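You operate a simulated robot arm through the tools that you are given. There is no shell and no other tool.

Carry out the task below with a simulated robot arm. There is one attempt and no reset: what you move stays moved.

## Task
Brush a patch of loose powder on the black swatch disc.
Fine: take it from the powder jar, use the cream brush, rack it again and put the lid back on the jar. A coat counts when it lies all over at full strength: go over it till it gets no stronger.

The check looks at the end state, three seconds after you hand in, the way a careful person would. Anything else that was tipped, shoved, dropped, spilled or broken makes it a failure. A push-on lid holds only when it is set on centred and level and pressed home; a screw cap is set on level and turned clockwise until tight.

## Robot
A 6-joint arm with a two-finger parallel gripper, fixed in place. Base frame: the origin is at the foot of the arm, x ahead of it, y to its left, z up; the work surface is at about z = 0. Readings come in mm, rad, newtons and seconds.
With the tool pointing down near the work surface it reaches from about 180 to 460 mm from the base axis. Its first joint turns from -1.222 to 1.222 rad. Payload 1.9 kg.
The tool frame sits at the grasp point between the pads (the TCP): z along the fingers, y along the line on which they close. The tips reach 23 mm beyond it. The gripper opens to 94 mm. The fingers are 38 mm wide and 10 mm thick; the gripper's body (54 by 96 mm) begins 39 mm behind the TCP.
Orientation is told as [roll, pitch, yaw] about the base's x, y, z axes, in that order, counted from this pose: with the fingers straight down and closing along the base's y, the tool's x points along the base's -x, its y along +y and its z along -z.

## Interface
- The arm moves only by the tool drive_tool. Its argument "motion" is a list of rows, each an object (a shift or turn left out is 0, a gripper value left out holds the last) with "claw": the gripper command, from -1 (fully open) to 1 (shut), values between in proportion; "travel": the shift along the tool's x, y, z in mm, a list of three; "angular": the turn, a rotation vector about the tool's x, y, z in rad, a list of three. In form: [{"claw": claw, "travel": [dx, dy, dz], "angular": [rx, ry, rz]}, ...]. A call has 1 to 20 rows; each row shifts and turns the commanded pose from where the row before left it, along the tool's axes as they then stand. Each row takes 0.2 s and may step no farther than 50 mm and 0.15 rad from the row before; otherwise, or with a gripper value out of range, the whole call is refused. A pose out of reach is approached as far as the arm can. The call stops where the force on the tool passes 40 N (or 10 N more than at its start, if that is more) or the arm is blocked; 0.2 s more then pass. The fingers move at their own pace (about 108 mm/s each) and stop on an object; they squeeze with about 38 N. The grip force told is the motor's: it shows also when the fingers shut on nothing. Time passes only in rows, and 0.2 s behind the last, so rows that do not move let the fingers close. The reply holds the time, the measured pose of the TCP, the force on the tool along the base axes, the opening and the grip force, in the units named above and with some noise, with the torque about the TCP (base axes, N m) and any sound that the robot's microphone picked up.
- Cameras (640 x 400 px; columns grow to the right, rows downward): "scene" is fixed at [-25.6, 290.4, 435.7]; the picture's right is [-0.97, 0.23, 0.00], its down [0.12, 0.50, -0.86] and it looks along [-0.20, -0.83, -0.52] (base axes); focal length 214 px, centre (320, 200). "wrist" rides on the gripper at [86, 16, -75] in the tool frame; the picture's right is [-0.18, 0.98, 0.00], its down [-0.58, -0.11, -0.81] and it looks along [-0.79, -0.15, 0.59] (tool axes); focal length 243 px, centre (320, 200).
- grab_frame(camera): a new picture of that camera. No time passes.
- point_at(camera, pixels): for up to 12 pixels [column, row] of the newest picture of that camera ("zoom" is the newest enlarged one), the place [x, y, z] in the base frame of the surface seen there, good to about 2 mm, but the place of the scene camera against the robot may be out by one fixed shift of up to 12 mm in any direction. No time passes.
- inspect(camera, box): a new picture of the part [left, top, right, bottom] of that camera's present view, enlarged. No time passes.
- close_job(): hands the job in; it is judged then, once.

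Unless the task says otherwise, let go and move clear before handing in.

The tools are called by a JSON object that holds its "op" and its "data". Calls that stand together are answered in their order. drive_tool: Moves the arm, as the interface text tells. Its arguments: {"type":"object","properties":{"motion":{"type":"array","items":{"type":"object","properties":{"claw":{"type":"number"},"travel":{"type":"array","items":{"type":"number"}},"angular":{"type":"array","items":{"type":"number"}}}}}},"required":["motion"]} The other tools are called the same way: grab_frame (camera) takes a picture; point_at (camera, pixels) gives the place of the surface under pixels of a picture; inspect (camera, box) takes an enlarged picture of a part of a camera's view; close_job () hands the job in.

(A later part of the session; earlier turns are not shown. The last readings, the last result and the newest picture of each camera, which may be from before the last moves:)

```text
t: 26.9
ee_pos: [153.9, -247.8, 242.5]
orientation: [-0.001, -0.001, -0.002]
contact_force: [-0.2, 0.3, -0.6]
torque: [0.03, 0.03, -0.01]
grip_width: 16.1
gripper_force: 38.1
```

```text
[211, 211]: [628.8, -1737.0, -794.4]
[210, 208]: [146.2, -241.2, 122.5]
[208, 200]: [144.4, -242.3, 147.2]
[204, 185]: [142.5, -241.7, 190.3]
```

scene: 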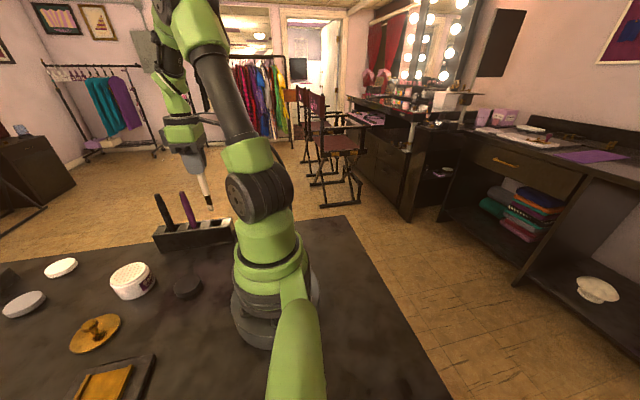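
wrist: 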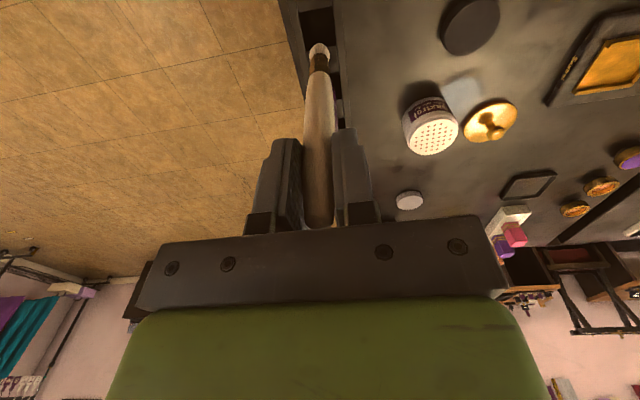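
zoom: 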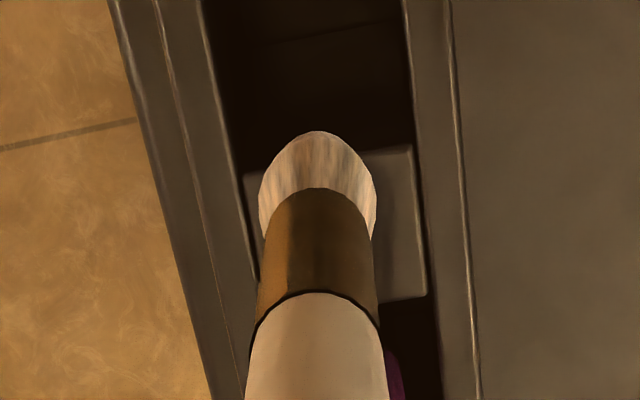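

The bristle tip is about 130 mm below the TCP. I'll carry the brush above the sifter, swinging away from the other handles first.

{"op": "drive_tool", "data": {"motion": [{"travel": [0, 45, 0]}, {"travel": [0, 40, 0]}, {"travel": [-40, 20, 0]}, {"travel": [-40, 20, 0]}, {"travel": [-40, 5, 0]}, {"travel": [-41, 0, 0]}, {"travel": [0, 0, 20]}, {"travel": [0, 0, 20]}, {}]}}

{"op": "grab_frame", "data": {"camera": "wrist"}}

{"op": "inspect", "data": {"camera": "scene", "box": [70, 220, 190, 310]}}

```text
t: 28.9
ee_pos: [315.2, -118.1, 201.2]
orientation: [0.0, -0.001, -0.001]
contact_force: [-0.5, 0.9, -0.9]
torque: [0.0, 0.0, 0.0]
grip_width: 15.9
gripper_force: 38.1
```

```text
taken
```

wrist: 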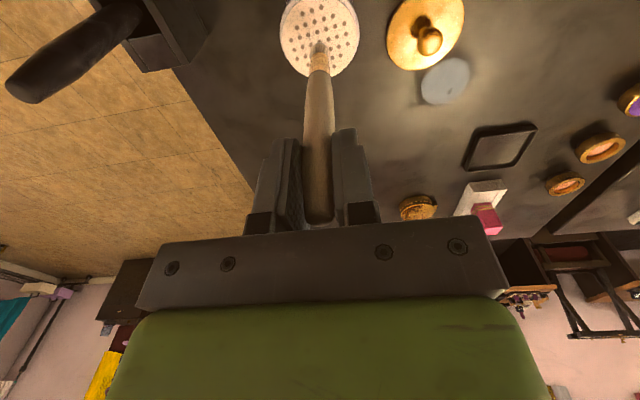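

```text
4.44 times, centred on (130, 265) of scene
```

zoom: 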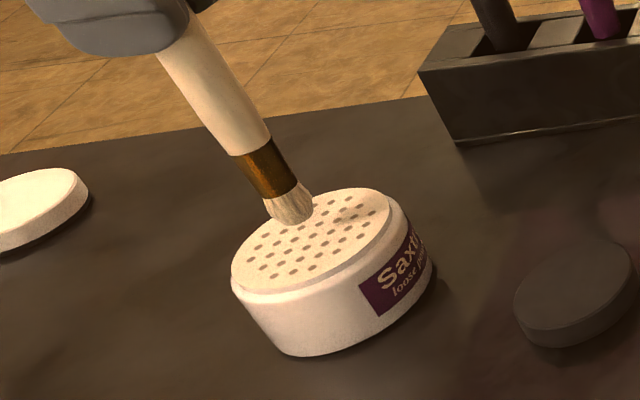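

The brush is centred above the sifter with a gap of about 20 mm. I'll lower to just above contact and then step gently.

{"op": "drive_tool", "data": {"motion": [{"travel": [0, 0, 8]}, {"travel": [0, 0, 8]}, {"travel": [0, 0, 2]}, {}]}}

{"op": "inspect", "data": {"camera": "scene", "box": [70, 220, 190, 310]}}

{"op": "drive_tool", "data": {"motion": [{"travel": [0, 0, 2]}, {}]}}

{"op": "inspect", "data": {"camera": "scene", "box": [70, 220, 190, 310]}}

```text
t: 29.9
ee_pos: [315.3, -118.5, 185.7]
orientation: [-0.002, -0.005, -0.001]
contact_force: [4.2, 2.0, 29.8]
torque: [0.58, -0.37, 0.04]
grip_width: 15.8
gripper_force: 38.2
```

```text
4.44 times, centred on (130, 265) of scene
```

zoom: 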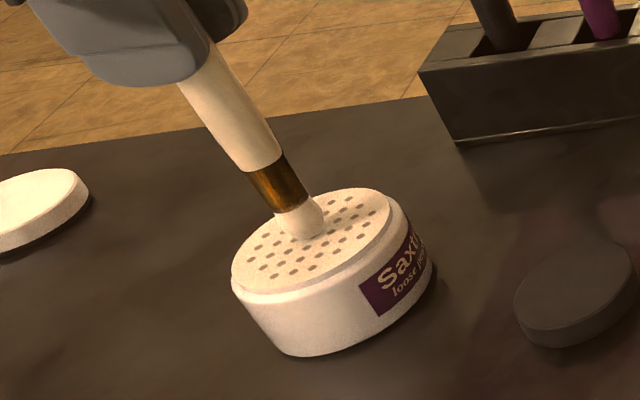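

```text
t: 30.5
ee_pos: [314.1, -118.2, 182.2]
orientation: [-0.001, -0.001, -0.001]
contact_force: [2.0, 0.8, 28.7]
torque: [0.46, -0.14, 0.06]
grip_width: 15.7
gripper_force: 37.5
```

```text
4.44 times, centred on (130, 265) of scene
```

zoom: 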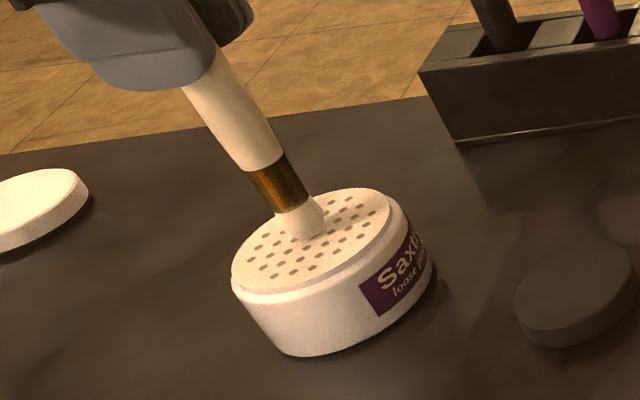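

The force is 29 N and the brush slipped a few millimetres up in the grip, so contact is firm at TCP≈184. I'll back off and look at the bristles.

{"op": "drive_tool", "data": {"motion": [{"travel": [0, 0, -4]}, {"travel": [0, 0, -16]}, {}]}}

{"op": "inspect", "data": {"camera": "scene", "box": [100, 230, 170, 285]}}

{"op": "grab_frame", "data": {"camera": "wrist"}}

{"op": "inspect", "data": {"camera": "wrist", "box": [270, 0, 370, 80]}}

```text
t: 31.3
ee_pos: [314.1, -117.8, 201.3]
orientation: [0.0, 0.0, -0.001]
contact_force: [0.4, 0.2, 0.2]
torque: [-0.02, 0.02, -0.01]
grip_width: 15.7
gripper_force: 38.5
```

```text
7.27 times, centred on (135, 258) of scene
```

zoom: 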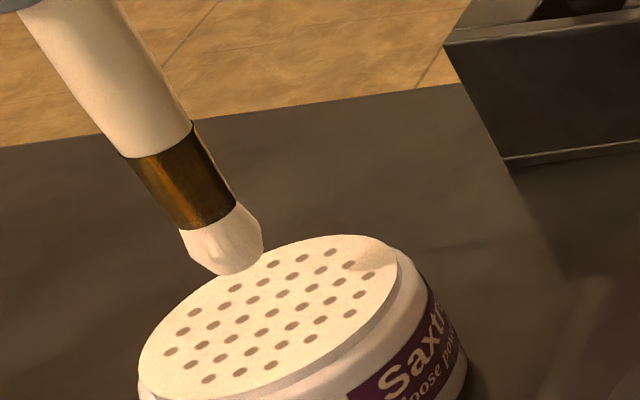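

```text
taken
```

wrist: 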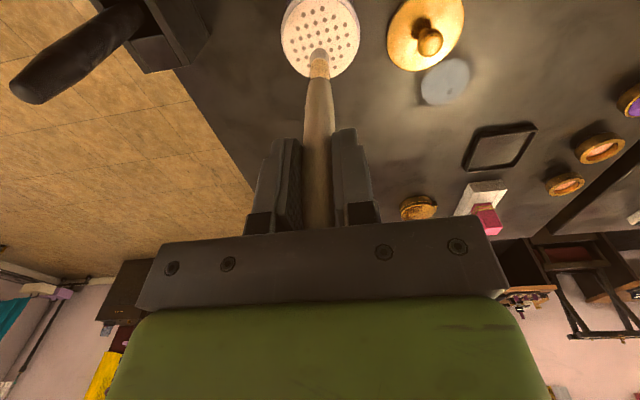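

```text
5.00 times, centred on (320, 40) of wrist
```

zoom: 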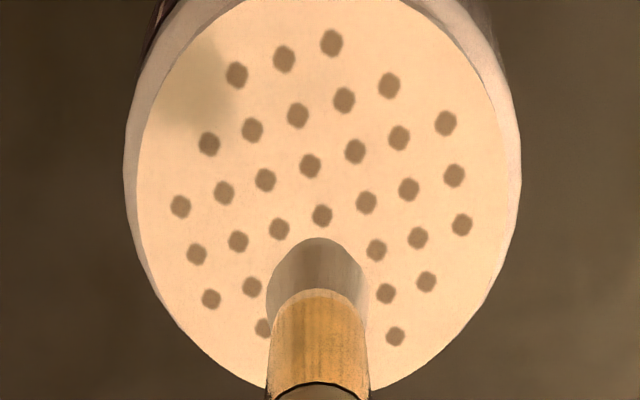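

The bristles have gone from streaked to evenly pale pink, so they look loaded. Now I'll measure the black disc's rim points for its centre and size.

{"op": "inspect", "data": {"camera": "scene", "box": [150, 255, 222, 315]}}

{"op": "point_at", "data": {"camera": "zoom", "pixels": [[320, 180], [320, 130], [320, 230], [250, 180], [400, 180]]}}

```text
6.67 times, centred on (186, 285) of scene
```

zoom: 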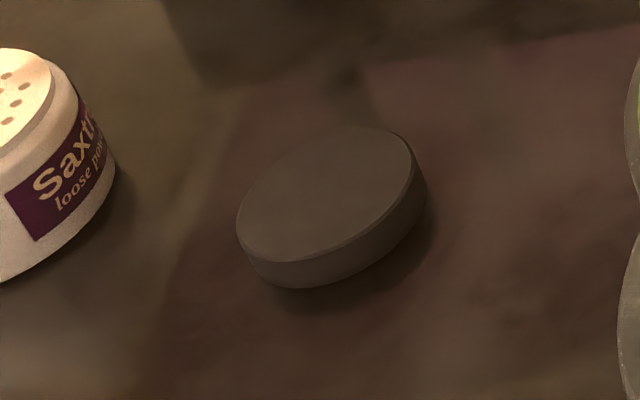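

```text
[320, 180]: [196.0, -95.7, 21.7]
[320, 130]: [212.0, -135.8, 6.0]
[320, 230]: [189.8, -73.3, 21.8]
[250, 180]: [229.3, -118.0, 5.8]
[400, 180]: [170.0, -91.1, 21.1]
```

I'll sample points just inside the top face's rim.

{"op": "point_at", "data": {"camera": "zoom", "pixels": [[243, 222], [280, 160], [315, 138], [352, 130], [395, 140], [409, 165], [395, 200], [350, 237], [300, 256], [258, 250], [325, 192]]}}

```text
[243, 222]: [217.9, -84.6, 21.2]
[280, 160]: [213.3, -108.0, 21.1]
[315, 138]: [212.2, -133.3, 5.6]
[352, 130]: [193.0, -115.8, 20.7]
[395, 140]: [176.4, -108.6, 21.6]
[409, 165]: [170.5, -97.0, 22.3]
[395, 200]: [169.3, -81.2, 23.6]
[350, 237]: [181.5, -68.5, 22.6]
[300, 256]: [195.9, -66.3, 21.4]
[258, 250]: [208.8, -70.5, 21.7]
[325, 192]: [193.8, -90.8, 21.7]
```

The black disc is centred at about (200,-97) with radius ≈25 and its top at z≈17. I'll carry the brush slowly over it and check with the wrist view.

{"op": "drive_tool", "data": {"motion": [{"travel": [0, 0, -5]}, {"travel": [19, 3.5, 0]}, {"travel": [19, 3.5, 0]}, {"travel": [19, 3.5, 0]}, {"travel": [19, 3.5, 0]}, {"travel": [19, 3.5, 0]}, {"travel": [19, 3.5, 0]}, {"travel": [0, 0, 15]}, {"travel": [0, 0, 15]}, {}]}}

{"op": "grab_frame", "data": {"camera": "wrist"}}

{"op": "inspect", "data": {"camera": "scene", "box": [130, 220, 250, 310]}}

```text
t: 33.5
ee_pos: [200.7, -97.8, 177.4]
orientation: [0.002, -0.001, -0.003]
contact_force: [0.1, -0.4, 0.9]
torque: [-0.01, 0.01, 0.02]
grip_width: 16.1
gripper_force: 37.8
```

```text
taken
```

wrist: 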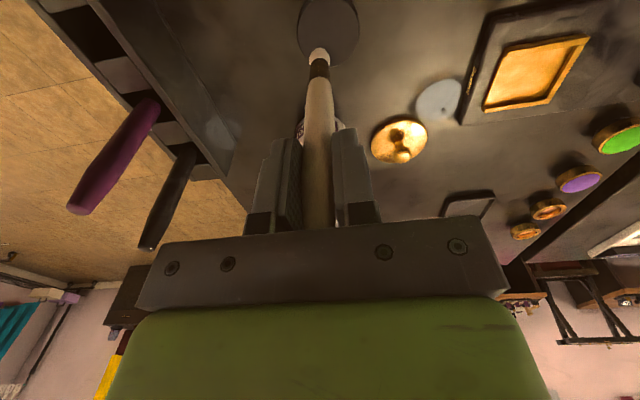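

```text
4.44 times, centred on (190, 265) of scene
```

zoom: 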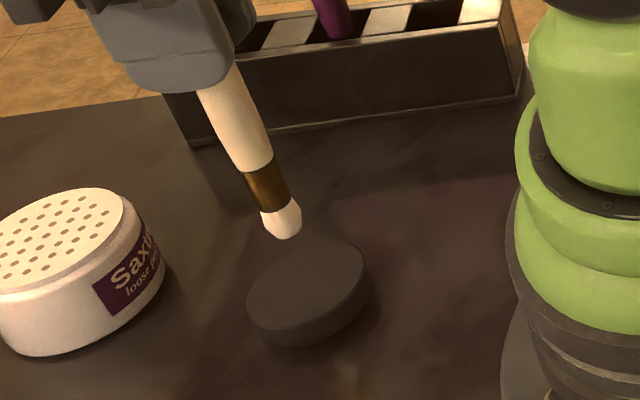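

The brush is above the disc, and the wrist view shows the disc at (328,30). I'll measure its edges with the wrist camera for an exact centre.

{"op": "point_at", "data": {"camera": "wrist", "pixels": [[301, 25], [302, 40], [310, 54], [335, 62], [348, 52], [356, 40], [357, 22], [328, 3], [345, 8], [308, 8], [319, 50], [319, 58]]}}

{"op": "inspect", "data": {"camera": "wrist", "box": [280, 0, 380, 80]}}

```text
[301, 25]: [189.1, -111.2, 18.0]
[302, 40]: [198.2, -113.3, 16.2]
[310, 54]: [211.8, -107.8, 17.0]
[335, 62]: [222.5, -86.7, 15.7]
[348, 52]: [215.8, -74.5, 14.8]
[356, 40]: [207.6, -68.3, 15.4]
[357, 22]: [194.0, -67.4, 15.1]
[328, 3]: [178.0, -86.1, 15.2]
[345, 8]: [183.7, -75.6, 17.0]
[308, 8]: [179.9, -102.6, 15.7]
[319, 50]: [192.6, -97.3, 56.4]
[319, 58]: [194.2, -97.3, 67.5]
```

```text
5.00 times, centred on (330, 40) of wrist
```

zoom: 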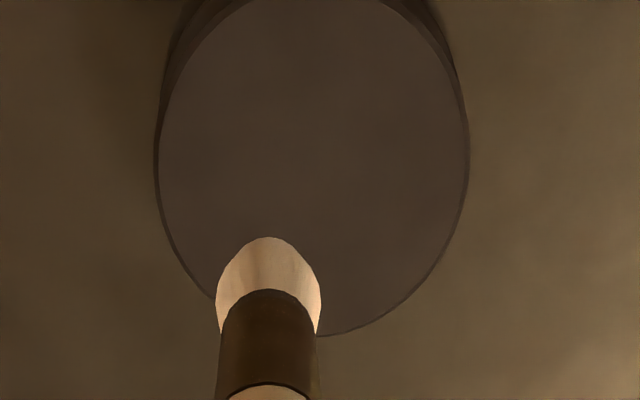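

The wrist fit puts the disc centre at (199,-90.5), radius about 24, top z≈16. I'll centre on it and lower to just above the expected contact at TCP≈148.

{"op": "drive_tool", "data": {"motion": [{"travel": [1, 7, 0]}, {"travel": [0, 0, 12]}, {"travel": [0, 0, 12]}, {}, {}]}}

{"op": "drive_tool", "data": {"motion": [{"travel": [0, 0, 1.5]}, {}]}}

{"op": "drive_tool", "data": {"motion": [{"travel": [0, 0, 1.5]}, {}]}}

{"op": "inspect", "data": {"camera": "scene", "box": [150, 255, 222, 315]}}

```text
t: 34.7
ee_pos: [200.3, -90.2, 153.3]
orientation: [0.001, -0.003, -0.003]
contact_force: [-0.2, 0.6, -0.5]
torque: [0.0, 0.02, 0.0]
grip_width: 15.9
gripper_force: 38.4
```

```text
t: 35.3
ee_pos: [200.1, -89.0, 150.9]
orientation: [0.0, -0.003, -0.002]
contact_force: [0.8, -0.2, 0.1]
torque: [-0.02, 0.0, -0.02]
grip_width: 16.2
gripper_force: 37.9
```

```text
t: 35.9
ee_pos: [202.0, -91.0, 150.2]
orientation: [0.0, -0.003, -0.002]
contact_force: [0.2, 0.4, -0.8]
torque: [-0.02, 0.0, 0.01]
grip_width: 15.9
gripper_force: 38.1
```

```text
6.67 times, centred on (186, 285) of scene
```

zoom: 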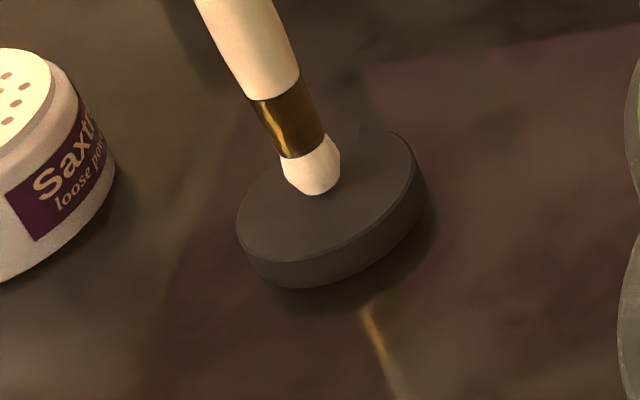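

The tip is just above the disc face and there's no force yet. I'll step down further.

{"op": "drive_tool", "data": {"motion": [{"travel": [1.5, 0, 1]}, {}]}}

{"op": "drive_tool", "data": {"motion": [{"travel": [0, 0, 1]}, {}]}}

{"op": "inspect", "data": {"camera": "scene", "box": [150, 255, 222, 315]}}

```text
t: 36.5
ee_pos: [198.8, -90.5, 149.4]
orientation: [0.0, -0.003, -0.002]
contact_force: [1.3, 0.5, 1.4]
torque: [0.05, -0.14, 0.0]
grip_width: 16.0
gripper_force: 38.4
```

```text
t: 37.1
ee_pos: [199.7, -89.3, 149.6]
orientation: [0.0, -0.004, -0.001]
contact_force: [-1.1, -0.5, 29.9]
torque: [0.01, 0.35, -0.01]
grip_width: 16.3
gripper_force: 37.8
```

```text
6.67 times, centred on (186, 285) of scene
```

zoom: 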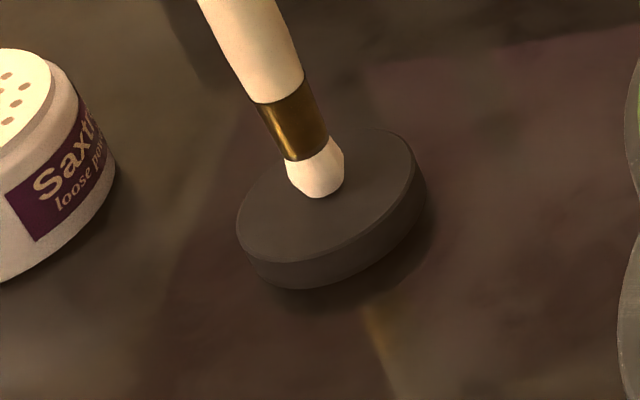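

Contact is very stiff: 1 mm more gave 30 N. I'll back off about 0.6 mm and make a short test stroke, watching the disc for movement.

{"op": "drive_tool", "data": {"motion": [{"travel": [0, 0, -0.6]}, {}]}}

{"op": "drive_tool", "data": {"motion": [{"travel": [0, 3, 0]}, {"travel": [0, 3, 0]}, {}]}}

{"op": "inspect", "data": {"camera": "scene", "box": [150, 255, 222, 315]}}

```text
t: 37.7
ee_pos: [198.1, -89.7, 149.1]
orientation: [-0.001, -0.001, -0.003]
contact_force: [4.6, 0.0, 8.7]
torque: [0.0, -0.55, 0.03]
grip_width: 15.9
gripper_force: 38.4
```

```text
t: 38.5
ee_pos: [199.2, -82.9, 148.7]
orientation: [-0.001, -0.003, -0.003]
contact_force: [-0.5, -3.5, 4.1]
torque: [-0.44, 0.0, 0.04]
grip_width: 16.2
gripper_force: 38.1
```

```text
6.67 times, centred on (186, 285) of scene
```

zoom: 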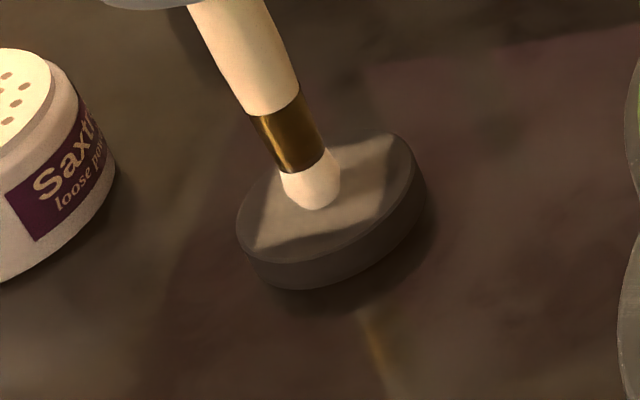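

The test stroke left a visible pale swath and the disc hasn't moved. I'll stroke along y across the disc to about ±17 mm at this light pressure.

{"op": "drive_tool", "data": {"motion": [{"travel": [0, 4, 0]}, {"travel": [0, 4, 0]}, {"travel": [0, -4, 0]}, {"travel": [0, -4, 0]}, {"travel": [0, -4, 0]}, {"travel": [0, -4, 0]}, {"travel": [0, -4, 0]}, {"travel": [0, -4, 0]}, {"travel": [0, -4, 0]}, {"travel": [0, -4, 0]}, {}]}}

{"op": "inspect", "data": {"camera": "scene", "box": [150, 255, 222, 315]}}

{"op": "grab_frame", "data": {"camera": "wrist"}}

{"op": "inspect", "data": {"camera": "wrist", "box": [280, 0, 380, 80]}}

```text
t: 40.9
ee_pos: [199.6, -109.0, 148.5]
orientation: [-0.001, -0.002, -0.001]
contact_force: [-0.1, -0.6, 0.5]
torque: [-0.02, -0.02, 0.01]
grip_width: 16.0
gripper_force: 37.8
```

```text
6.67 times, centred on (186, 285) of scene
```

zoom: 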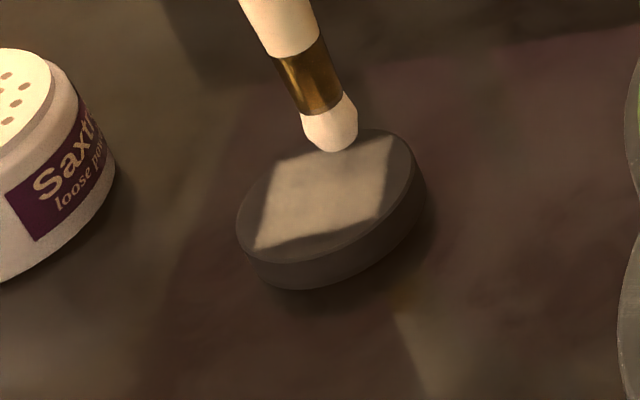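

```text
taken
```

wrist: 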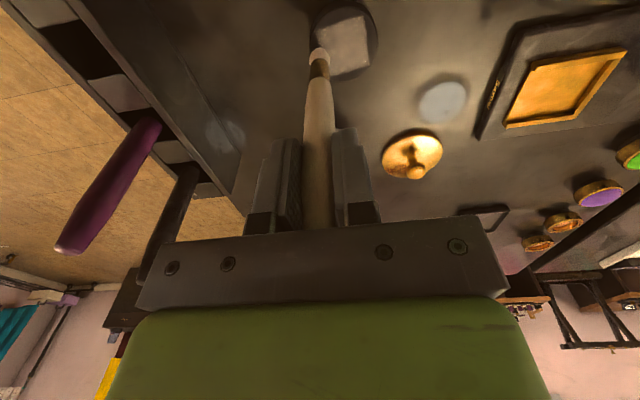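

```text
5.00 times, centred on (330, 40) of wrist
```

zoom: 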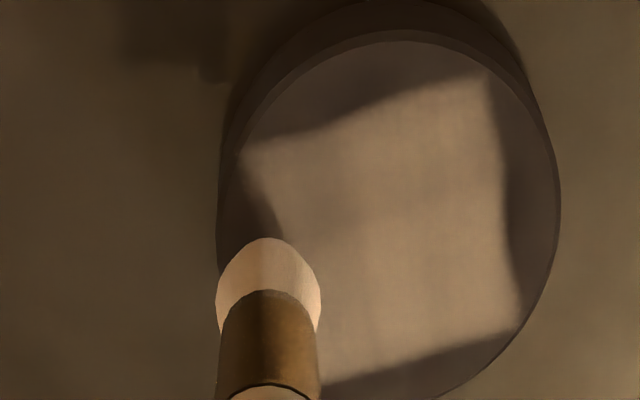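

The coat shows as a square patch, still translucent, with the bristles at its edge. I'll measure the patch's corners before rastering it.

{"op": "point_at", "data": {"camera": "zoom", "pixels": [[245, 152], [487, 76], [515, 325], [330, 375], [385, 220], [225, 200], [555, 200]]}}

```text
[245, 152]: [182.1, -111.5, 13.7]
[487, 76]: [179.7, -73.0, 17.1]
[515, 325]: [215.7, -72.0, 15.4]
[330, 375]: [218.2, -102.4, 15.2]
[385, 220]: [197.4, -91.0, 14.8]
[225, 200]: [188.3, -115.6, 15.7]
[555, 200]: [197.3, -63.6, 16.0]
```

The square spans about x 180–217, y −112 to −72, centred at (198.5,-91.5). I'll restore light contact and raster along y in 6 mm lanes.

{"op": "drive_tool", "data": {"motion": [{"travel": [0, 4, 0.4]}, {}]}}

{"op": "drive_tool", "data": {"motion": [{"travel": [6, 0, 0]}, {"travel": [6, 0, 0]}, {"travel": [0, 6, 0]}, {"travel": [0, 6, 0]}, {"travel": [0, 6, 0]}, {"travel": [0, 6, 0]}, {"travel": [0, 4, 0]}, {"travel": [-6, 0, 0]}, {"travel": [0, -6, 0]}, {"travel": [0, -6, 0]}, {"travel": [0, -6, 0]}, {"travel": [0, -6, 0]}, {"travel": [0, -4, 0]}, {}]}}

{"op": "inspect", "data": {"camera": "scene", "box": [150, 255, 222, 315]}}

```text
t: 41.5
ee_pos: [198.2, -103.7, 149.8]
orientation: [0.0, -0.003, -0.002]
contact_force: [-0.2, 0.3, -0.1]
torque: [0.03, 0.0, 0.03]
grip_width: 15.8
gripper_force: 37.7
```

```text
t: 44.5
ee_pos: [193.5, -104.8, 148.8]
orientation: [0.0, -0.004, -0.002]
contact_force: [0.4, 6.2, 6.4]
torque: [0.73, 0.0, -0.03]
grip_width: 16.1
gripper_force: 37.7
```

```text
6.67 times, centred on (186, 285) of scene
```

zoom: 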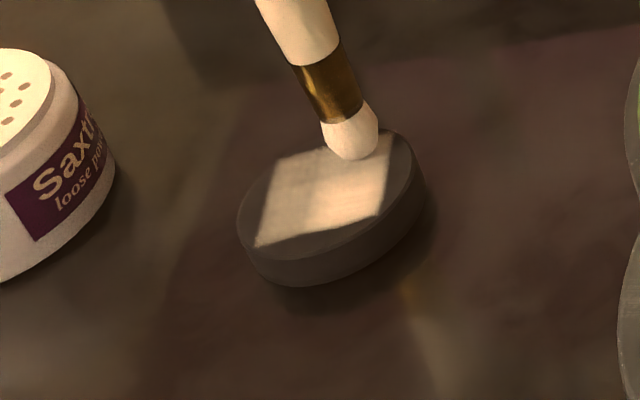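

The patch is clearly stronger and the disc is in place. I'll continue with the lanes on the +x side.

{"op": "drive_tool", "data": {"motion": [{"travel": [-6, 0, 0]}, {"travel": [0, 6, 0]}, {"travel": [0, 6, 0]}, {"travel": [0, 6, 0]}, {"travel": [0, 6, 0]}, {"travel": [0, 4, 0]}, {"travel": [-6, 0, 0]}, {"travel": [0, -6, 0]}, {"travel": [0, -6, 0]}, {"travel": [0, -6, 0]}, {"travel": [0, -6, 0]}, {"travel": [0, -4, 0]}, {"travel": [-6, 0, 0]}, {"travel": [0, 6, 0]}, {"travel": [0, 6, 0]}, {"travel": [0, 6, 0]}, {"travel": [0, 6, 0]}, {"travel": [0, 4, 0]}, {}]}}

{"op": "inspect", "data": {"camera": "scene", "box": [150, 255, 222, 315]}}

```text
t: 48.5
ee_pos: [212.2, -76.3, 147.9]
orientation: [0.0, -0.002, -0.002]
contact_force: [0.0, -0.4, -0.4]
torque: [-0.01, 0.0, 0.01]
grip_width: 16.1
gripper_force: 37.7
```

```text
6.67 times, centred on (186, 285) of scene
```

zoom: 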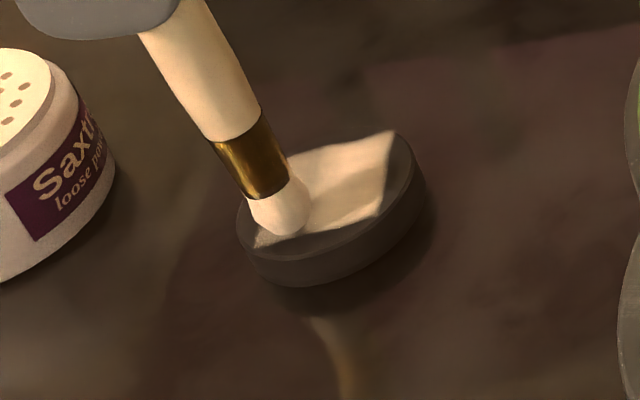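

Most of the patch has lightened, though contact faded at the end. I'll raise the brush and view the whole patch.

{"op": "drive_tool", "data": {"motion": [{"travel": [0, 0, -15]}, {"travel": [-15, 0, -15]}, {}]}}

{"op": "inspect", "data": {"camera": "scene", "box": [150, 255, 222, 315]}}

{"op": "inspect", "data": {"camera": "wrist", "box": [270, 0, 390, 80]}}

```text
t: 49.3
ee_pos: [226.5, -75.4, 179.0]
orientation: [-0.001, -0.003, 0.0]
contact_force: [0.3, -1.0, -0.8]
torque: [-0.01, 0.01, 0.0]
grip_width: 16.1
gripper_force: 38.1
```

```text
6.67 times, centred on (186, 285) of scene
```

zoom: 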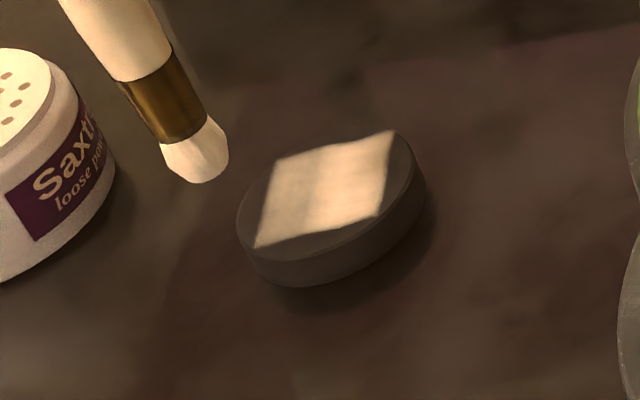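

```text
5.00 times, centred on (330, 40) of wrist
```

zoom: 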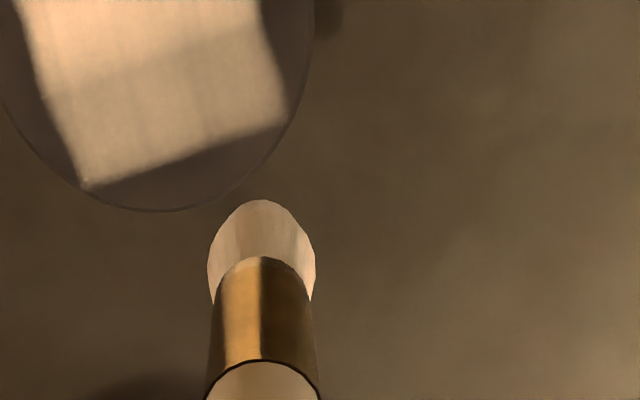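

The coat is thinner on the +x half (left in the scene zoom). I'll reload at the sifter, touching more lightly this time.

{"op": "drive_tool", "data": {"motion": [{"travel": [0, 0, -25]}, {"travel": [-22, -10.75, 0]}, {"travel": [-22, -10.75, 0]}, {"travel": [-22, -10.75, 0]}, {"travel": [-22, -10.75, 0]}, {"travel": [0, 0, 10]}, {"travel": [0, 0, 7]}, {}, {}]}}

{"op": "drive_tool", "data": {"motion": [{"travel": [0, 0, 1.5]}, {}]}}

{"op": "inspect", "data": {"camera": "scene", "box": [100, 230, 170, 285]}}

```text
t: 51.3
ee_pos: [313.2, -120.0, 187.7]
orientation: [0.0, -0.002, -0.001]
contact_force: [0.1, -1.3, 0.0]
torque: [-0.01, 0.02, -0.02]
grip_width: 16.0
gripper_force: 37.7
```

```text
t: 51.9
ee_pos: [314.5, -119.3, 185.6]
orientation: [0.0, -0.004, -0.002]
contact_force: [-0.2, -0.1, 0.1]
torque: [-0.04, -0.02, -0.01]
grip_width: 15.9
gripper_force: 38.4
```

```text
7.27 times, centred on (135, 258) of scene
```

zoom: 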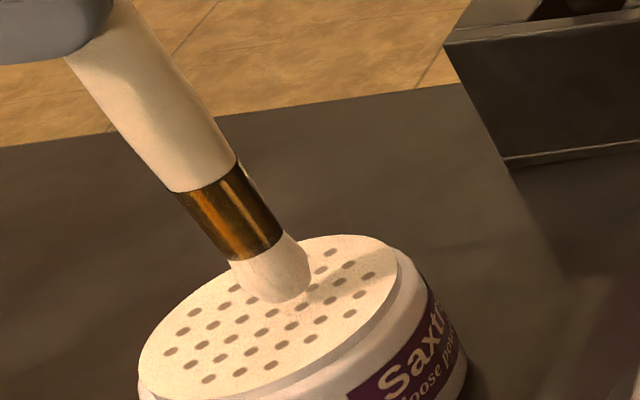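

{"op": "drive_tool", "data": {"motion": [{"travel": [0, 0, 1.5]}, {}]}}

{"op": "drive_tool", "data": {"motion": [{"travel": [0, 0, 0.8]}, {}]}}

```text
t: 52.5
ee_pos: [313.3, -118.9, 183.9]
orientation: [0.001, -0.001, -0.003]
contact_force: [0.7, -0.6, -0.3]
torque: [-0.01, -0.02, -0.01]
grip_width: 15.9
gripper_force: 37.8
```

```text
t: 53.1
ee_pos: [313.3, -119.8, 182.8]
orientation: [-0.001, -0.001, -0.001]
contact_force: [0.6, 0.5, -0.5]
torque: [0.03, 0.02, -0.02]
grip_width: 16.0
gripper_force: 38.2
```

There's still no contact at 182.8, so I'll keep going in fine steps.

{"op": "drive_tool", "data": {"motion": [{"travel": [0, 0, 0.7]}, {}]}}

{"op": "drive_tool", "data": {"motion": [{"travel": [0, 0, 0.6]}, {}]}}

{"op": "inspect", "data": {"camera": "scene", "box": [100, 230, 170, 285]}}

```text
t: 53.7
ee_pos: [314.8, -119.4, 183.1]
orientation: [-0.001, -0.003, -0.003]
contact_force: [0.2, 0.3, 0.0]
torque: [-0.02, -0.02, -0.02]
grip_width: 16.0
gripper_force: 38.0
```

```text
t: 54.3
ee_pos: [314.0, -119.6, 181.5]
orientation: [0.0, -0.004, -0.002]
contact_force: [0.9, -0.6, 0.9]
torque: [0.02, -0.03, -0.02]
grip_width: 15.9
gripper_force: 38.2
```

```text
7.27 times, centred on (135, 258) of scene
```

zoom: 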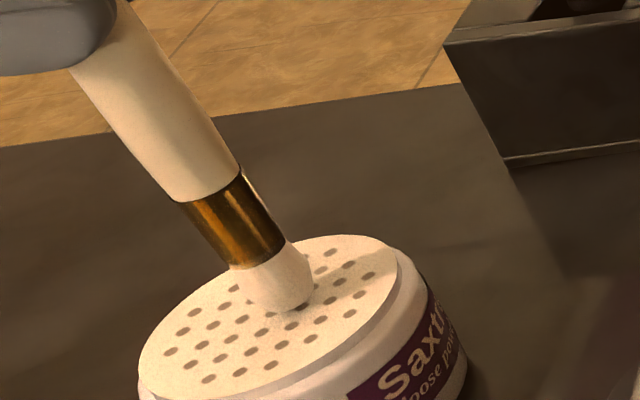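

{"op": "drive_tool", "data": {"motion": [{"travel": [0, 0, 0.6]}, {}]}}

{"op": "inspect", "data": {"camera": "scene", "box": [100, 230, 170, 285]}}

```text
t: 54.9
ee_pos: [315.0, -118.4, 182.5]
orientation: [0.0, 0.0, -0.003]
contact_force: [-2.8, 0.7, 9.0]
torque: [0.04, 0.32, -0.01]
grip_width: 15.8
gripper_force: 38.1
```

```text
7.27 times, centred on (135, 258) of scene
```

zoom: 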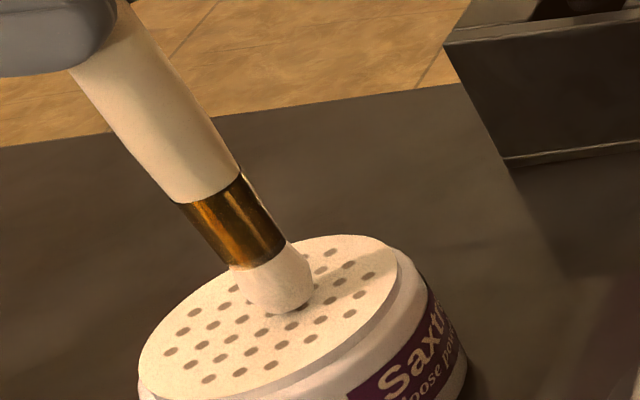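

Contact at 9 N, so the brush is loaded. I'll carry it back to the +x half of the patch at (210,-78) and lower to just above contact.

{"op": "drive_tool", "data": {"motion": [{}, {"travel": [0, 0, -20]}, {"travel": [20.8, 8.2, 0]}, {"travel": [20.8, 8.2, 0]}, {"travel": [20.8, 8.2, 0]}, {"travel": [20.8, 8.2, 0]}, {"travel": [20.8, 8.2, 0]}, {}, {"travel": [0, 0, 20]}, {"travel": [0, 0, 20]}, {"travel": [0, 0, 12.5]}, {}, {}]}}

{"op": "drive_tool", "data": {"motion": [{"travel": [0, 0, 0.8]}, {}]}}

{"op": "inspect", "data": {"camera": "scene", "box": [150, 255, 222, 315]}}

```text
t: 57.7
ee_pos: [209.2, -79.0, 148.1]
orientation: [0.0, -0.001, -0.002]
contact_force: [0.1, -0.3, -1.3]
torque: [-0.05, 0.01, 0.02]
grip_width: 16.0
gripper_force: 37.9
```

```text
t: 58.3
ee_pos: [209.2, -78.3, 147.7]
orientation: [-0.001, -0.002, -0.002]
contact_force: [0.5, 0.3, 1.1]
torque: [0.01, -0.02, -0.01]
grip_width: 15.9
gripper_force: 38.2
```

```text
6.67 times, centred on (186, 285) of scene
```

zoom: 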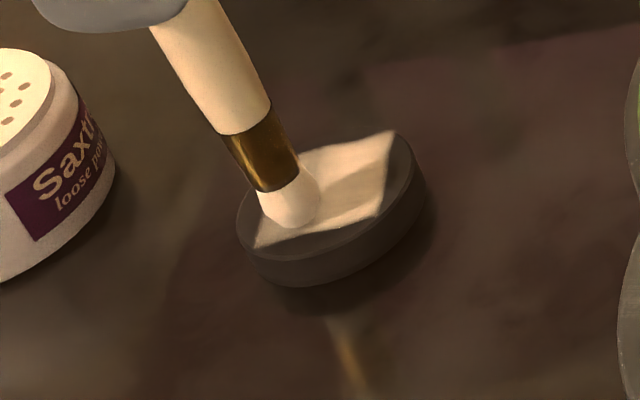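

{"op": "drive_tool", "data": {"motion": [{"travel": [0, 0, 0.7]}, {}]}}

{"op": "drive_tool", "data": {"motion": [{"travel": [0, 0, 0.6]}, {}]}}

```text
t: 58.9
ee_pos: [209.6, -78.9, 147.8]
orientation: [0.001, -0.003, -0.002]
contact_force: [-1.5, -0.1, 21.0]
torque: [0.01, 0.32, -0.02]
grip_width: 15.8
gripper_force: 38.4
```

```text
t: 59.5
ee_pos: [210.0, -79.3, 145.7]
orientation: [0.0, -0.004, -0.002]
contact_force: [0.3, 0.6, 31.9]
torque: [0.11, 0.06, -0.02]
grip_width: 16.0
gripper_force: 37.9
```

Firm contact at 32 N, so I'll back off 0.8 mm and raster the +x half.

{"op": "drive_tool", "data": {"motion": [{"travel": [0, 0, -0.8]}, {"travel": [-3, 0, 0]}, {"travel": [0, -6, 0]}, {"travel": [0, -6, 0]}, {"travel": [0, -6, 0]}, {"travel": [0, -6, 0]}, {"travel": [0, -2, 0]}, {"travel": [5, 0, 0]}, {"travel": [0, 6, 0]}, {"travel": [0, 6, 0]}, {"travel": [0, 6, 0]}, {"travel": [0, 6, 0]}, {"travel": [0, 4, 0]}, {"travel": [5, 0, 0]}, {"travel": [0, -6, 0]}, {"travel": [0, -6, 0]}, {"travel": [0, -6, 0]}, {"travel": [0, -6, 0]}, {"travel": [0, -6, 0]}, {}]}}

{"op": "inspect", "data": {"camera": "scene", "box": [150, 255, 222, 315]}}

```text
t: 63.7
ee_pos: [204.5, -106.0, 146.2]
orientation: [0.001, -0.002, -0.002]
contact_force: [-1.0, 1.4, 1.5]
torque: [0.11, 0.05, 0.0]
grip_width: 15.8
gripper_force: 38.4
```

```text
6.67 times, centred on (186, 285) of scene
```

zoom: 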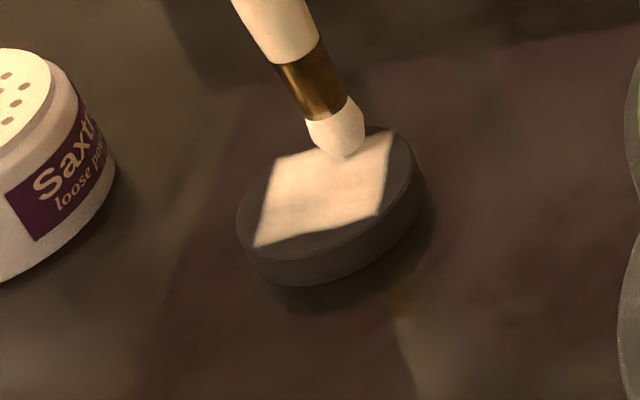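

The +x half is now much brighter and even. I'll continue with the lanes toward −x, pressing 0.2 mm more.

{"op": "drive_tool", "data": {"motion": [{"travel": [5, 0, 0.2]}, {"travel": [0, 6, 0]}, {"travel": [0, 6, 0]}, {"travel": [0, 6, 0]}, {"travel": [0, 6, 0]}, {"travel": [0, 6, 0]}, {"travel": [5, 0, 0]}, {"travel": [0, -6, 0]}, {"travel": [0, -6, 0]}, {"travel": [0, -6, 0]}, {"travel": [0, -6, 0]}, {"travel": [0, -6, 0]}, {"travel": [5, 0, 0]}, {"travel": [0, 6, 0]}, {"travel": [0, 6, 0]}, {"travel": [0, 6, 0]}, {"travel": [0, 6, 0]}, {"travel": [0, 4, 0]}, {}]}}

{"op": "inspect", "data": {"camera": "scene", "box": [150, 255, 222, 315]}}

```text
t: 67.7
ee_pos: [189.2, -79.5, 147.2]
orientation: [-0.002, -0.002, -0.001]
contact_force: [0.5, -1.7, 0.5]
torque: [-0.09, -0.02, -0.02]
grip_width: 16.1
gripper_force: 38.2
```

```text
6.67 times, centred on (186, 285) of scene
```

zoom: 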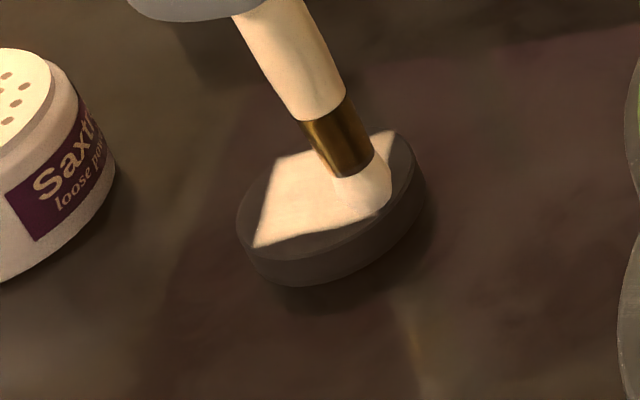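

Now the last lane near x=185, then I'll lift and look at the whole patch.

{"op": "drive_tool", "data": {"motion": [{"travel": [4, 0, 0.2]}, {"travel": [0, -6, 0]}, {"travel": [0, -6, 0]}, {"travel": [0, -6, 0]}, {"travel": [0, -6, 0]}, {"travel": [0, -2, 0]}, {}, {"travel": [0, 0, -15]}, {"travel": [-20, 0, -15]}, {"travel": [-25, 0, 0]}, {}]}}

{"op": "inspect", "data": {"camera": "scene", "box": [150, 255, 222, 315]}}

{"op": "inspect", "data": {"camera": "scene", "box": [80, 210, 240, 330]}}

{"op": "grab_frame", "data": {"camera": "wrist"}}

```text
t: 70.1
ee_pos: [229.7, -103.4, 177.1]
orientation: [0.0, -0.002, -0.003]
contact_force: [0.2, -0.1, 0.1]
torque: [0.03, 0.0, 0.01]
grip_width: 15.9
gripper_force: 37.8
```

```text
6.67 times, centred on (186, 285) of scene
```

zoom: 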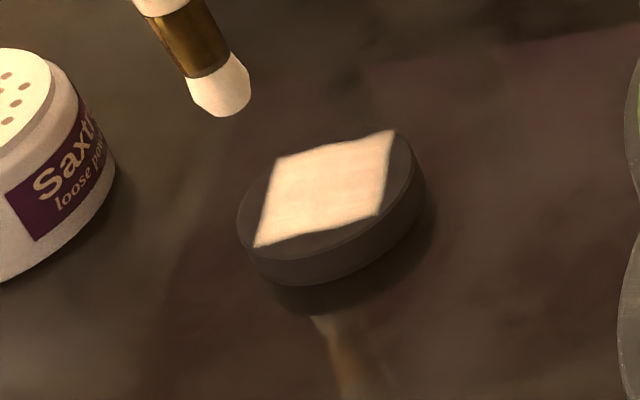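

```text
3.33 times, centred on (160, 270) of scene
```

zoom: 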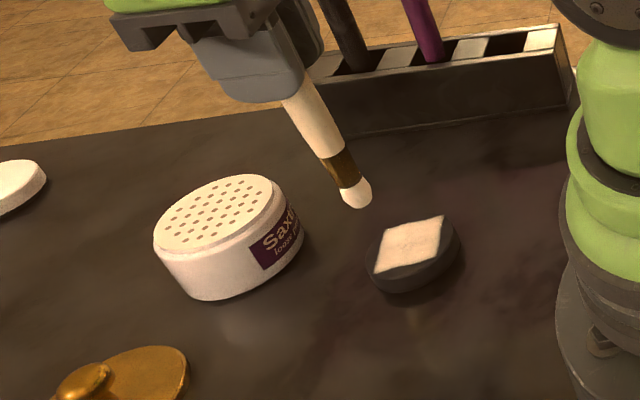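

```text
taken
```

wrist: 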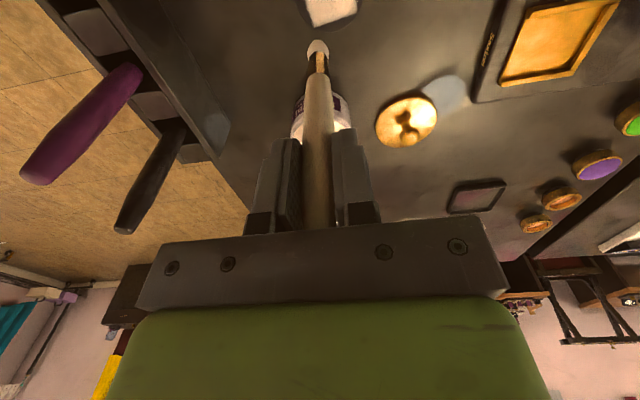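

The patch is nearly even and opaque now. I'll reload and make a second full pass across the lanes to make sure it gets no stronger.

{"op": "drive_tool", "data": {"motion": [{"travel": [0, 0, -23]}, {"travel": [-21, -4, 0]}, {"travel": [-21, -4, 0]}, {"travel": [-21, -4, 0]}, {"travel": [-21, -4, 0]}, {}, {"travel": [0, 0, 10]}, {"travel": [0, 0, 7]}, {"travel": [0, 0, 1]}, {}]}}

{"op": "drive_tool", "data": {"motion": [{"travel": [0, 0, 0.7]}, {}]}}

{"op": "drive_tool", "data": {"motion": [{"travel": [0, 0, 0.7]}, {}]}}

```text
t: 72.3
ee_pos: [312.3, -121.4, 182.7]
orientation: [0.0, -0.003, 0.0]
contact_force: [0.2, -0.6, 0.5]
torque: [-0.01, 0.01, 0.0]
grip_width: 16.3
gripper_force: 38.1
```

```text
t: 72.9
ee_pos: [312.5, -120.1, 180.8]
orientation: [0.001, -0.002, -0.003]
contact_force: [0.0, 0.7, -0.4]
torque: [0.04, 0.0, -0.03]
grip_width: 16.0
gripper_force: 38.0
```

```text
t: 73.5
ee_pos: [312.4, -120.5, 181.4]
orientation: [0.001, -0.003, -0.001]
contact_force: [0.1, 0.3, 0.3]
torque: [-0.01, -0.03, -0.03]
grip_width: 16.1
gripper_force: 38.0
```

{"op": "drive_tool", "data": {"motion": [{"travel": [0, 0, 0.6]}, {}]}}

{"op": "drive_tool", "data": {"motion": [{"travel": [0, 0, 0.5]}, {}]}}

```text
t: 74.1
ee_pos: [312.7, -120.5, 180.9]
orientation: [-0.001, -0.004, -0.002]
contact_force: [-1.9, -0.7, 9.5]
torque: [-0.01, 0.22, -0.03]
grip_width: 15.8
gripper_force: 38.0
```

```text
t: 74.7
ee_pos: [313.8, -121.0, 181.0]
orientation: [-0.002, -0.003, -0.001]
contact_force: [-2.3, 0.5, 23.3]
torque: [0.05, 0.52, -0.01]
grip_width: 16.0
gripper_force: 37.7
```

Contact at 23 N, loaded again. I'll go back to (212,-78) and lower to near contact.

{"op": "drive_tool", "data": {"motion": [{"travel": [0, 0, -20]}, {"travel": [20.2, 8.5, 0]}, {"travel": [20.2, 8.5, 0]}, {"travel": [20.2, 8.5, 0]}, {"travel": [20.2, 8.5, 0]}, {"travel": [20.2, 8.5, 0]}, {}, {"travel": [0, 0, 20]}, {"travel": [0, 0, 20]}, {"travel": [0, 0, 12.8]}, {}, {}]}}

{"op": "drive_tool", "data": {"motion": [{"travel": [0, 0, 0.6]}, {}]}}

{"op": "drive_tool", "data": {"motion": [{"travel": [0, 0, 0.4]}, {}]}}

```text
t: 77.3
ee_pos: [212.0, -76.2, 147.3]
orientation: [0.001, -0.002, -0.002]
contact_force: [-0.3, 0.6, -0.1]
torque: [0.0, -0.03, 0.0]
grip_width: 15.9
gripper_force: 37.8
```

```text
t: 77.9
ee_pos: [212.4, -77.3, 147.7]
orientation: [0.001, -0.002, -0.002]
contact_force: [-0.9, 0.3, 4.7]
torque: [0.06, 0.17, 0.01]
grip_width: 15.9
gripper_force: 37.7
```

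```text
t: 78.5
ee_pos: [211.4, -77.9, 145.3]
orientation: [-0.001, -0.003, -0.004]
contact_force: [-0.4, 2.6, 13.8]
torque: [0.25, 0.15, 0.04]
grip_width: 15.8
gripper_force: 38.3
```

Contact is about 14 N. This pass I'll stroke along x in 6 mm lanes, crossing the earlier lanes.

{"op": "drive_tool", "data": {"motion": [{"travel": [6, 0, 0]}, {"travel": [7, 0, 0]}, {"travel": [7, 0, 0]}, {"travel": [7, 0, 0]}, {"travel": [0, -6, 0]}, {"travel": [-7, 0, 0]}, {"travel": [-7, 0, 0]}, {"travel": [-7, 0, 0]}, {"travel": [-6, 0, 0]}, {"travel": [0, -6, 0]}, {"travel": [7, 0, 0]}, {"travel": [7, 0, 0]}, {"travel": [7, 0, 0]}, {"travel": [6, 0, 0]}, {}]}}

{"op": "inspect", "data": {"camera": "scene", "box": [150, 255, 222, 315]}}

```text
t: 81.7
ee_pos: [185.0, -89.4, 145.5]
orientation: [0.0, -0.001, -0.001]
contact_force: [0.1, -0.7, -0.1]
torque: [-0.02, 0.0, 0.01]
grip_width: 16.1
gripper_force: 37.7
```

```text
6.67 times, centred on (186, 285) of scene
```

zoom: 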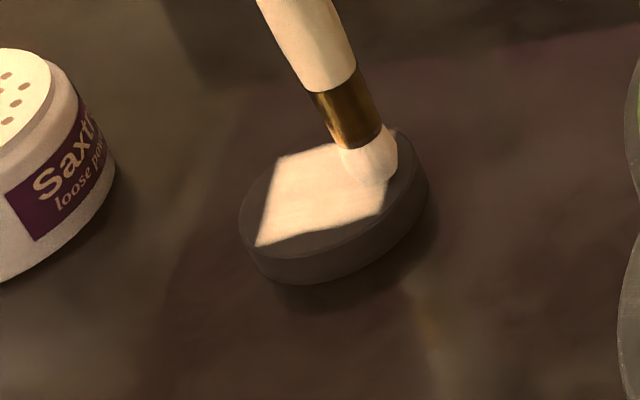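

The disc may have shifted about 1 mm toward −x (its edge moved 237→240 in the zoom). I'll use lighter contact for the remaining lanes.

{"op": "drive_tool", "data": {"motion": [{"travel": [0, -6, 0.3]}, {}]}}

{"op": "drive_tool", "data": {"motion": [{"travel": [-7, 0, 0]}, {"travel": [-7, 0, 0]}, {"travel": [-7, 0, 0]}, {"travel": [-6, 0, 0]}, {}]}}

{"op": "inspect", "data": {"camera": "scene", "box": [150, 255, 222, 315]}}

```text
t: 82.3
ee_pos: [185.6, -97.0, 145.5]
orientation: [-0.001, -0.003, -0.004]
contact_force: [0.1, 0.4, -0.4]
torque: [-0.01, 0.03, 0.03]
grip_width: 15.9
gripper_force: 38.0
```

```text
t: 83.5
ee_pos: [214.0, -96.2, 144.6]
orientation: [0.0, -0.004, -0.002]
contact_force: [0.8, -0.4, 0.6]
torque: [-0.05, -0.07, 0.05]
grip_width: 15.9
gripper_force: 37.8
```

```text
6.67 times, centred on (186, 285) of scene
```

zoom: 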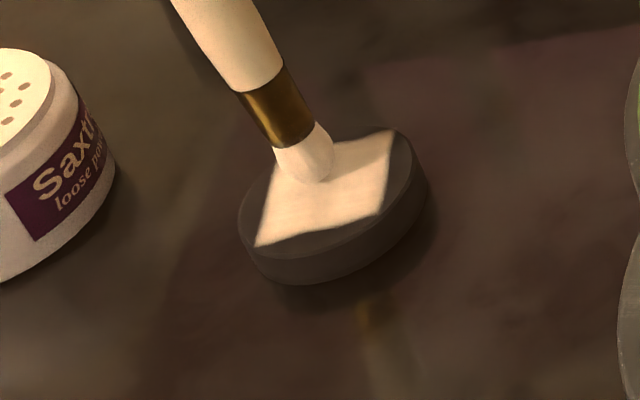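

The disc's edges are back near their original columns (238 and 428). I'll continue with the lanes at y=-102 and -107, just in contact.

{"op": "drive_tool", "data": {"motion": [{"travel": [0, -5, 0.3]}, {}]}}

{"op": "drive_tool", "data": {"motion": [{"travel": [7, 0, 0]}, {"travel": [7, 0, 0]}, {"travel": [7, 0, 0]}, {"travel": [6, 0, 0]}, {"travel": [0, -5, 0]}, {"travel": [-7, 0, 0]}, {"travel": [-7, 0, 0]}, {"travel": [-7, 0, 0]}, {}]}}

{"op": "inspect", "data": {"camera": "scene", "box": [150, 255, 222, 315]}}

```text
t: 84.1
ee_pos: [213.6, -100.7, 144.5]
orientation: [-0.001, -0.002, -0.001]
contact_force: [0.1, 4.0, 9.4]
torque: [0.5, 0.01, -0.03]
grip_width: 16.3
gripper_force: 37.5
```

```text
t: 86.1
ee_pos: [205.3, -107.4, 144.4]
orientation: [0.0, -0.002, -0.002]
contact_force: [0.6, 1.5, 0.8]
torque: [-0.01, 0.01, -0.01]
grip_width: 16.2
gripper_force: 38.0
```

```text
6.67 times, centred on (186, 285) of scene
```

zoom: 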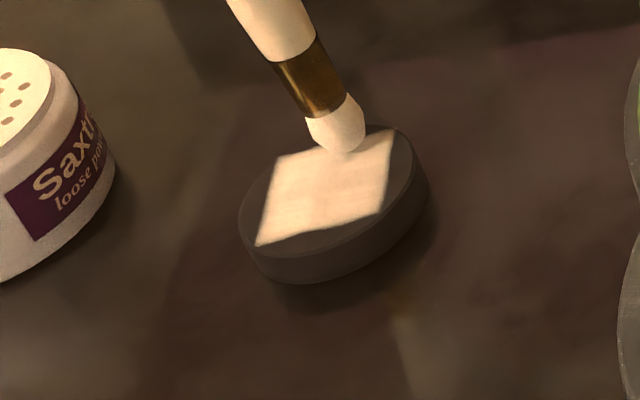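

I'll lift and move aside so that the wrist camera sees the whole patch.

{"op": "drive_tool", "data": {"motion": [{"travel": [0, 0, -10]}, {"travel": [0, -10, -20]}, {"travel": [25, -15, -20]}, {}]}}

{"op": "grab_frame", "data": {"camera": "wrist"}}

{"op": "inspect", "data": {"camera": "wrist", "box": [320, 10, 420, 90]}}

{"op": "inspect", "data": {"camera": "scene", "box": [165, 265, 210, 303]}}

```text
t: 87.1
ee_pos: [179.3, -130.6, 193.5]
orientation: [0.001, -0.004, -0.003]
contact_force: [1.0, 0.4, -0.5]
torque: [-0.01, 0.0, 0.01]
grip_width: 16.0
gripper_force: 38.6
```

```text
taken
```

wrist: 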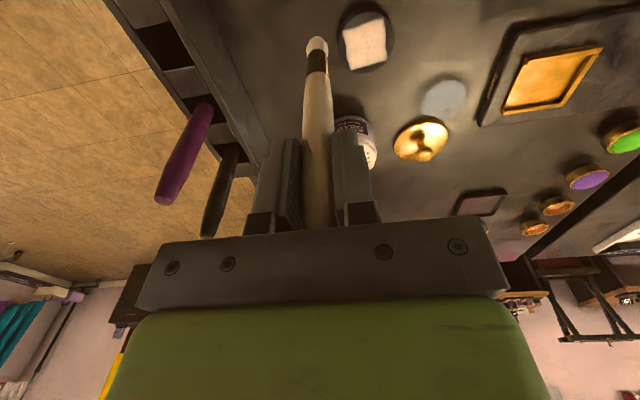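

```text
5.00 times, centred on (370, 50) of wrist
```

zoom: 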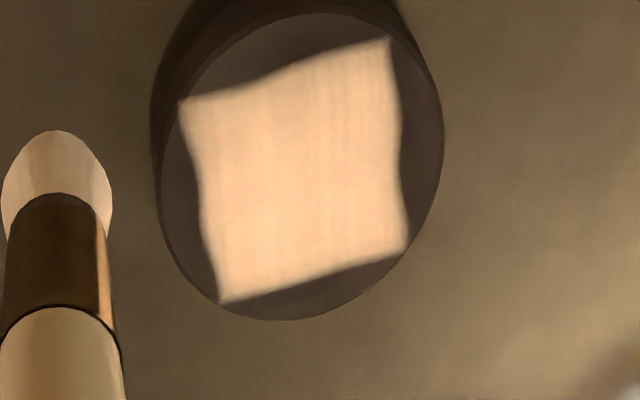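

```text
10.53 times, centred on (188, 284) of scene
```

zoom: 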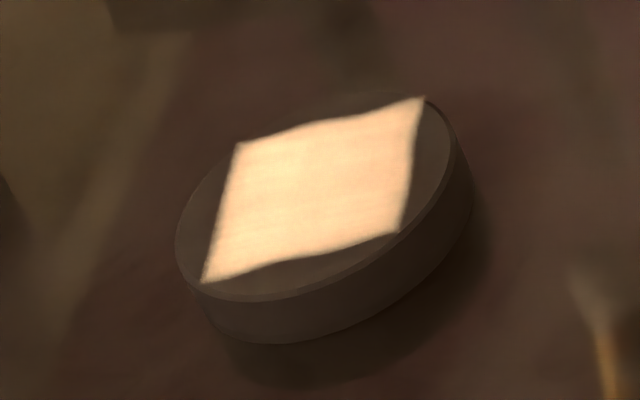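

The coat is even over the whole square. To be sure it's at full strength I'll reload once more and repeat a pass, comparing the brightness.

{"op": "drive_tool", "data": {"motion": [{"travel": [0, 0, -12]}, {"travel": [-26.8, 2.2, 0]}, {"travel": [-26.8, 2.2, 0]}, {"travel": [-26.8, 2.2, 0]}, {"travel": [-26.8, 2.2, 0]}, {"travel": [-26.8, 2.2, 0]}, {}, {"travel": [0, 0, 12]}, {"travel": [0, 0, 12]}, {}, {}]}}

{"op": "drive_tool", "data": {"motion": [{"travel": [0, 0, 0.8]}, {}]}}

{"op": "drive_tool", "data": {"motion": [{"travel": [0, 0, 0.7]}, {}]}}

```text
t: 89.5
ee_pos: [315.9, -120.4, 181.4]
orientation: [0.0, -0.001, -0.002]
contact_force: [-0.4, -0.3, -0.2]
torque: [0.01, -0.05, 0.06]
grip_width: 16.1
gripper_force: 37.9
```

```text
t: 90.1
ee_pos: [315.7, -120.7, 181.4]
orientation: [0.0, -0.001, -0.001]
contact_force: [0.6, -0.2, 0.0]
torque: [0.01, -0.01, 0.0]
grip_width: 16.3
gripper_force: 38.2
```

```text
t: 90.7
ee_pos: [314.9, -120.6, 180.3]
orientation: [0.0, -0.001, -0.003]
contact_force: [0.4, -0.7, -0.8]
torque: [-0.01, 0.04, -0.01]
grip_width: 16.0
gripper_force: 37.9
```

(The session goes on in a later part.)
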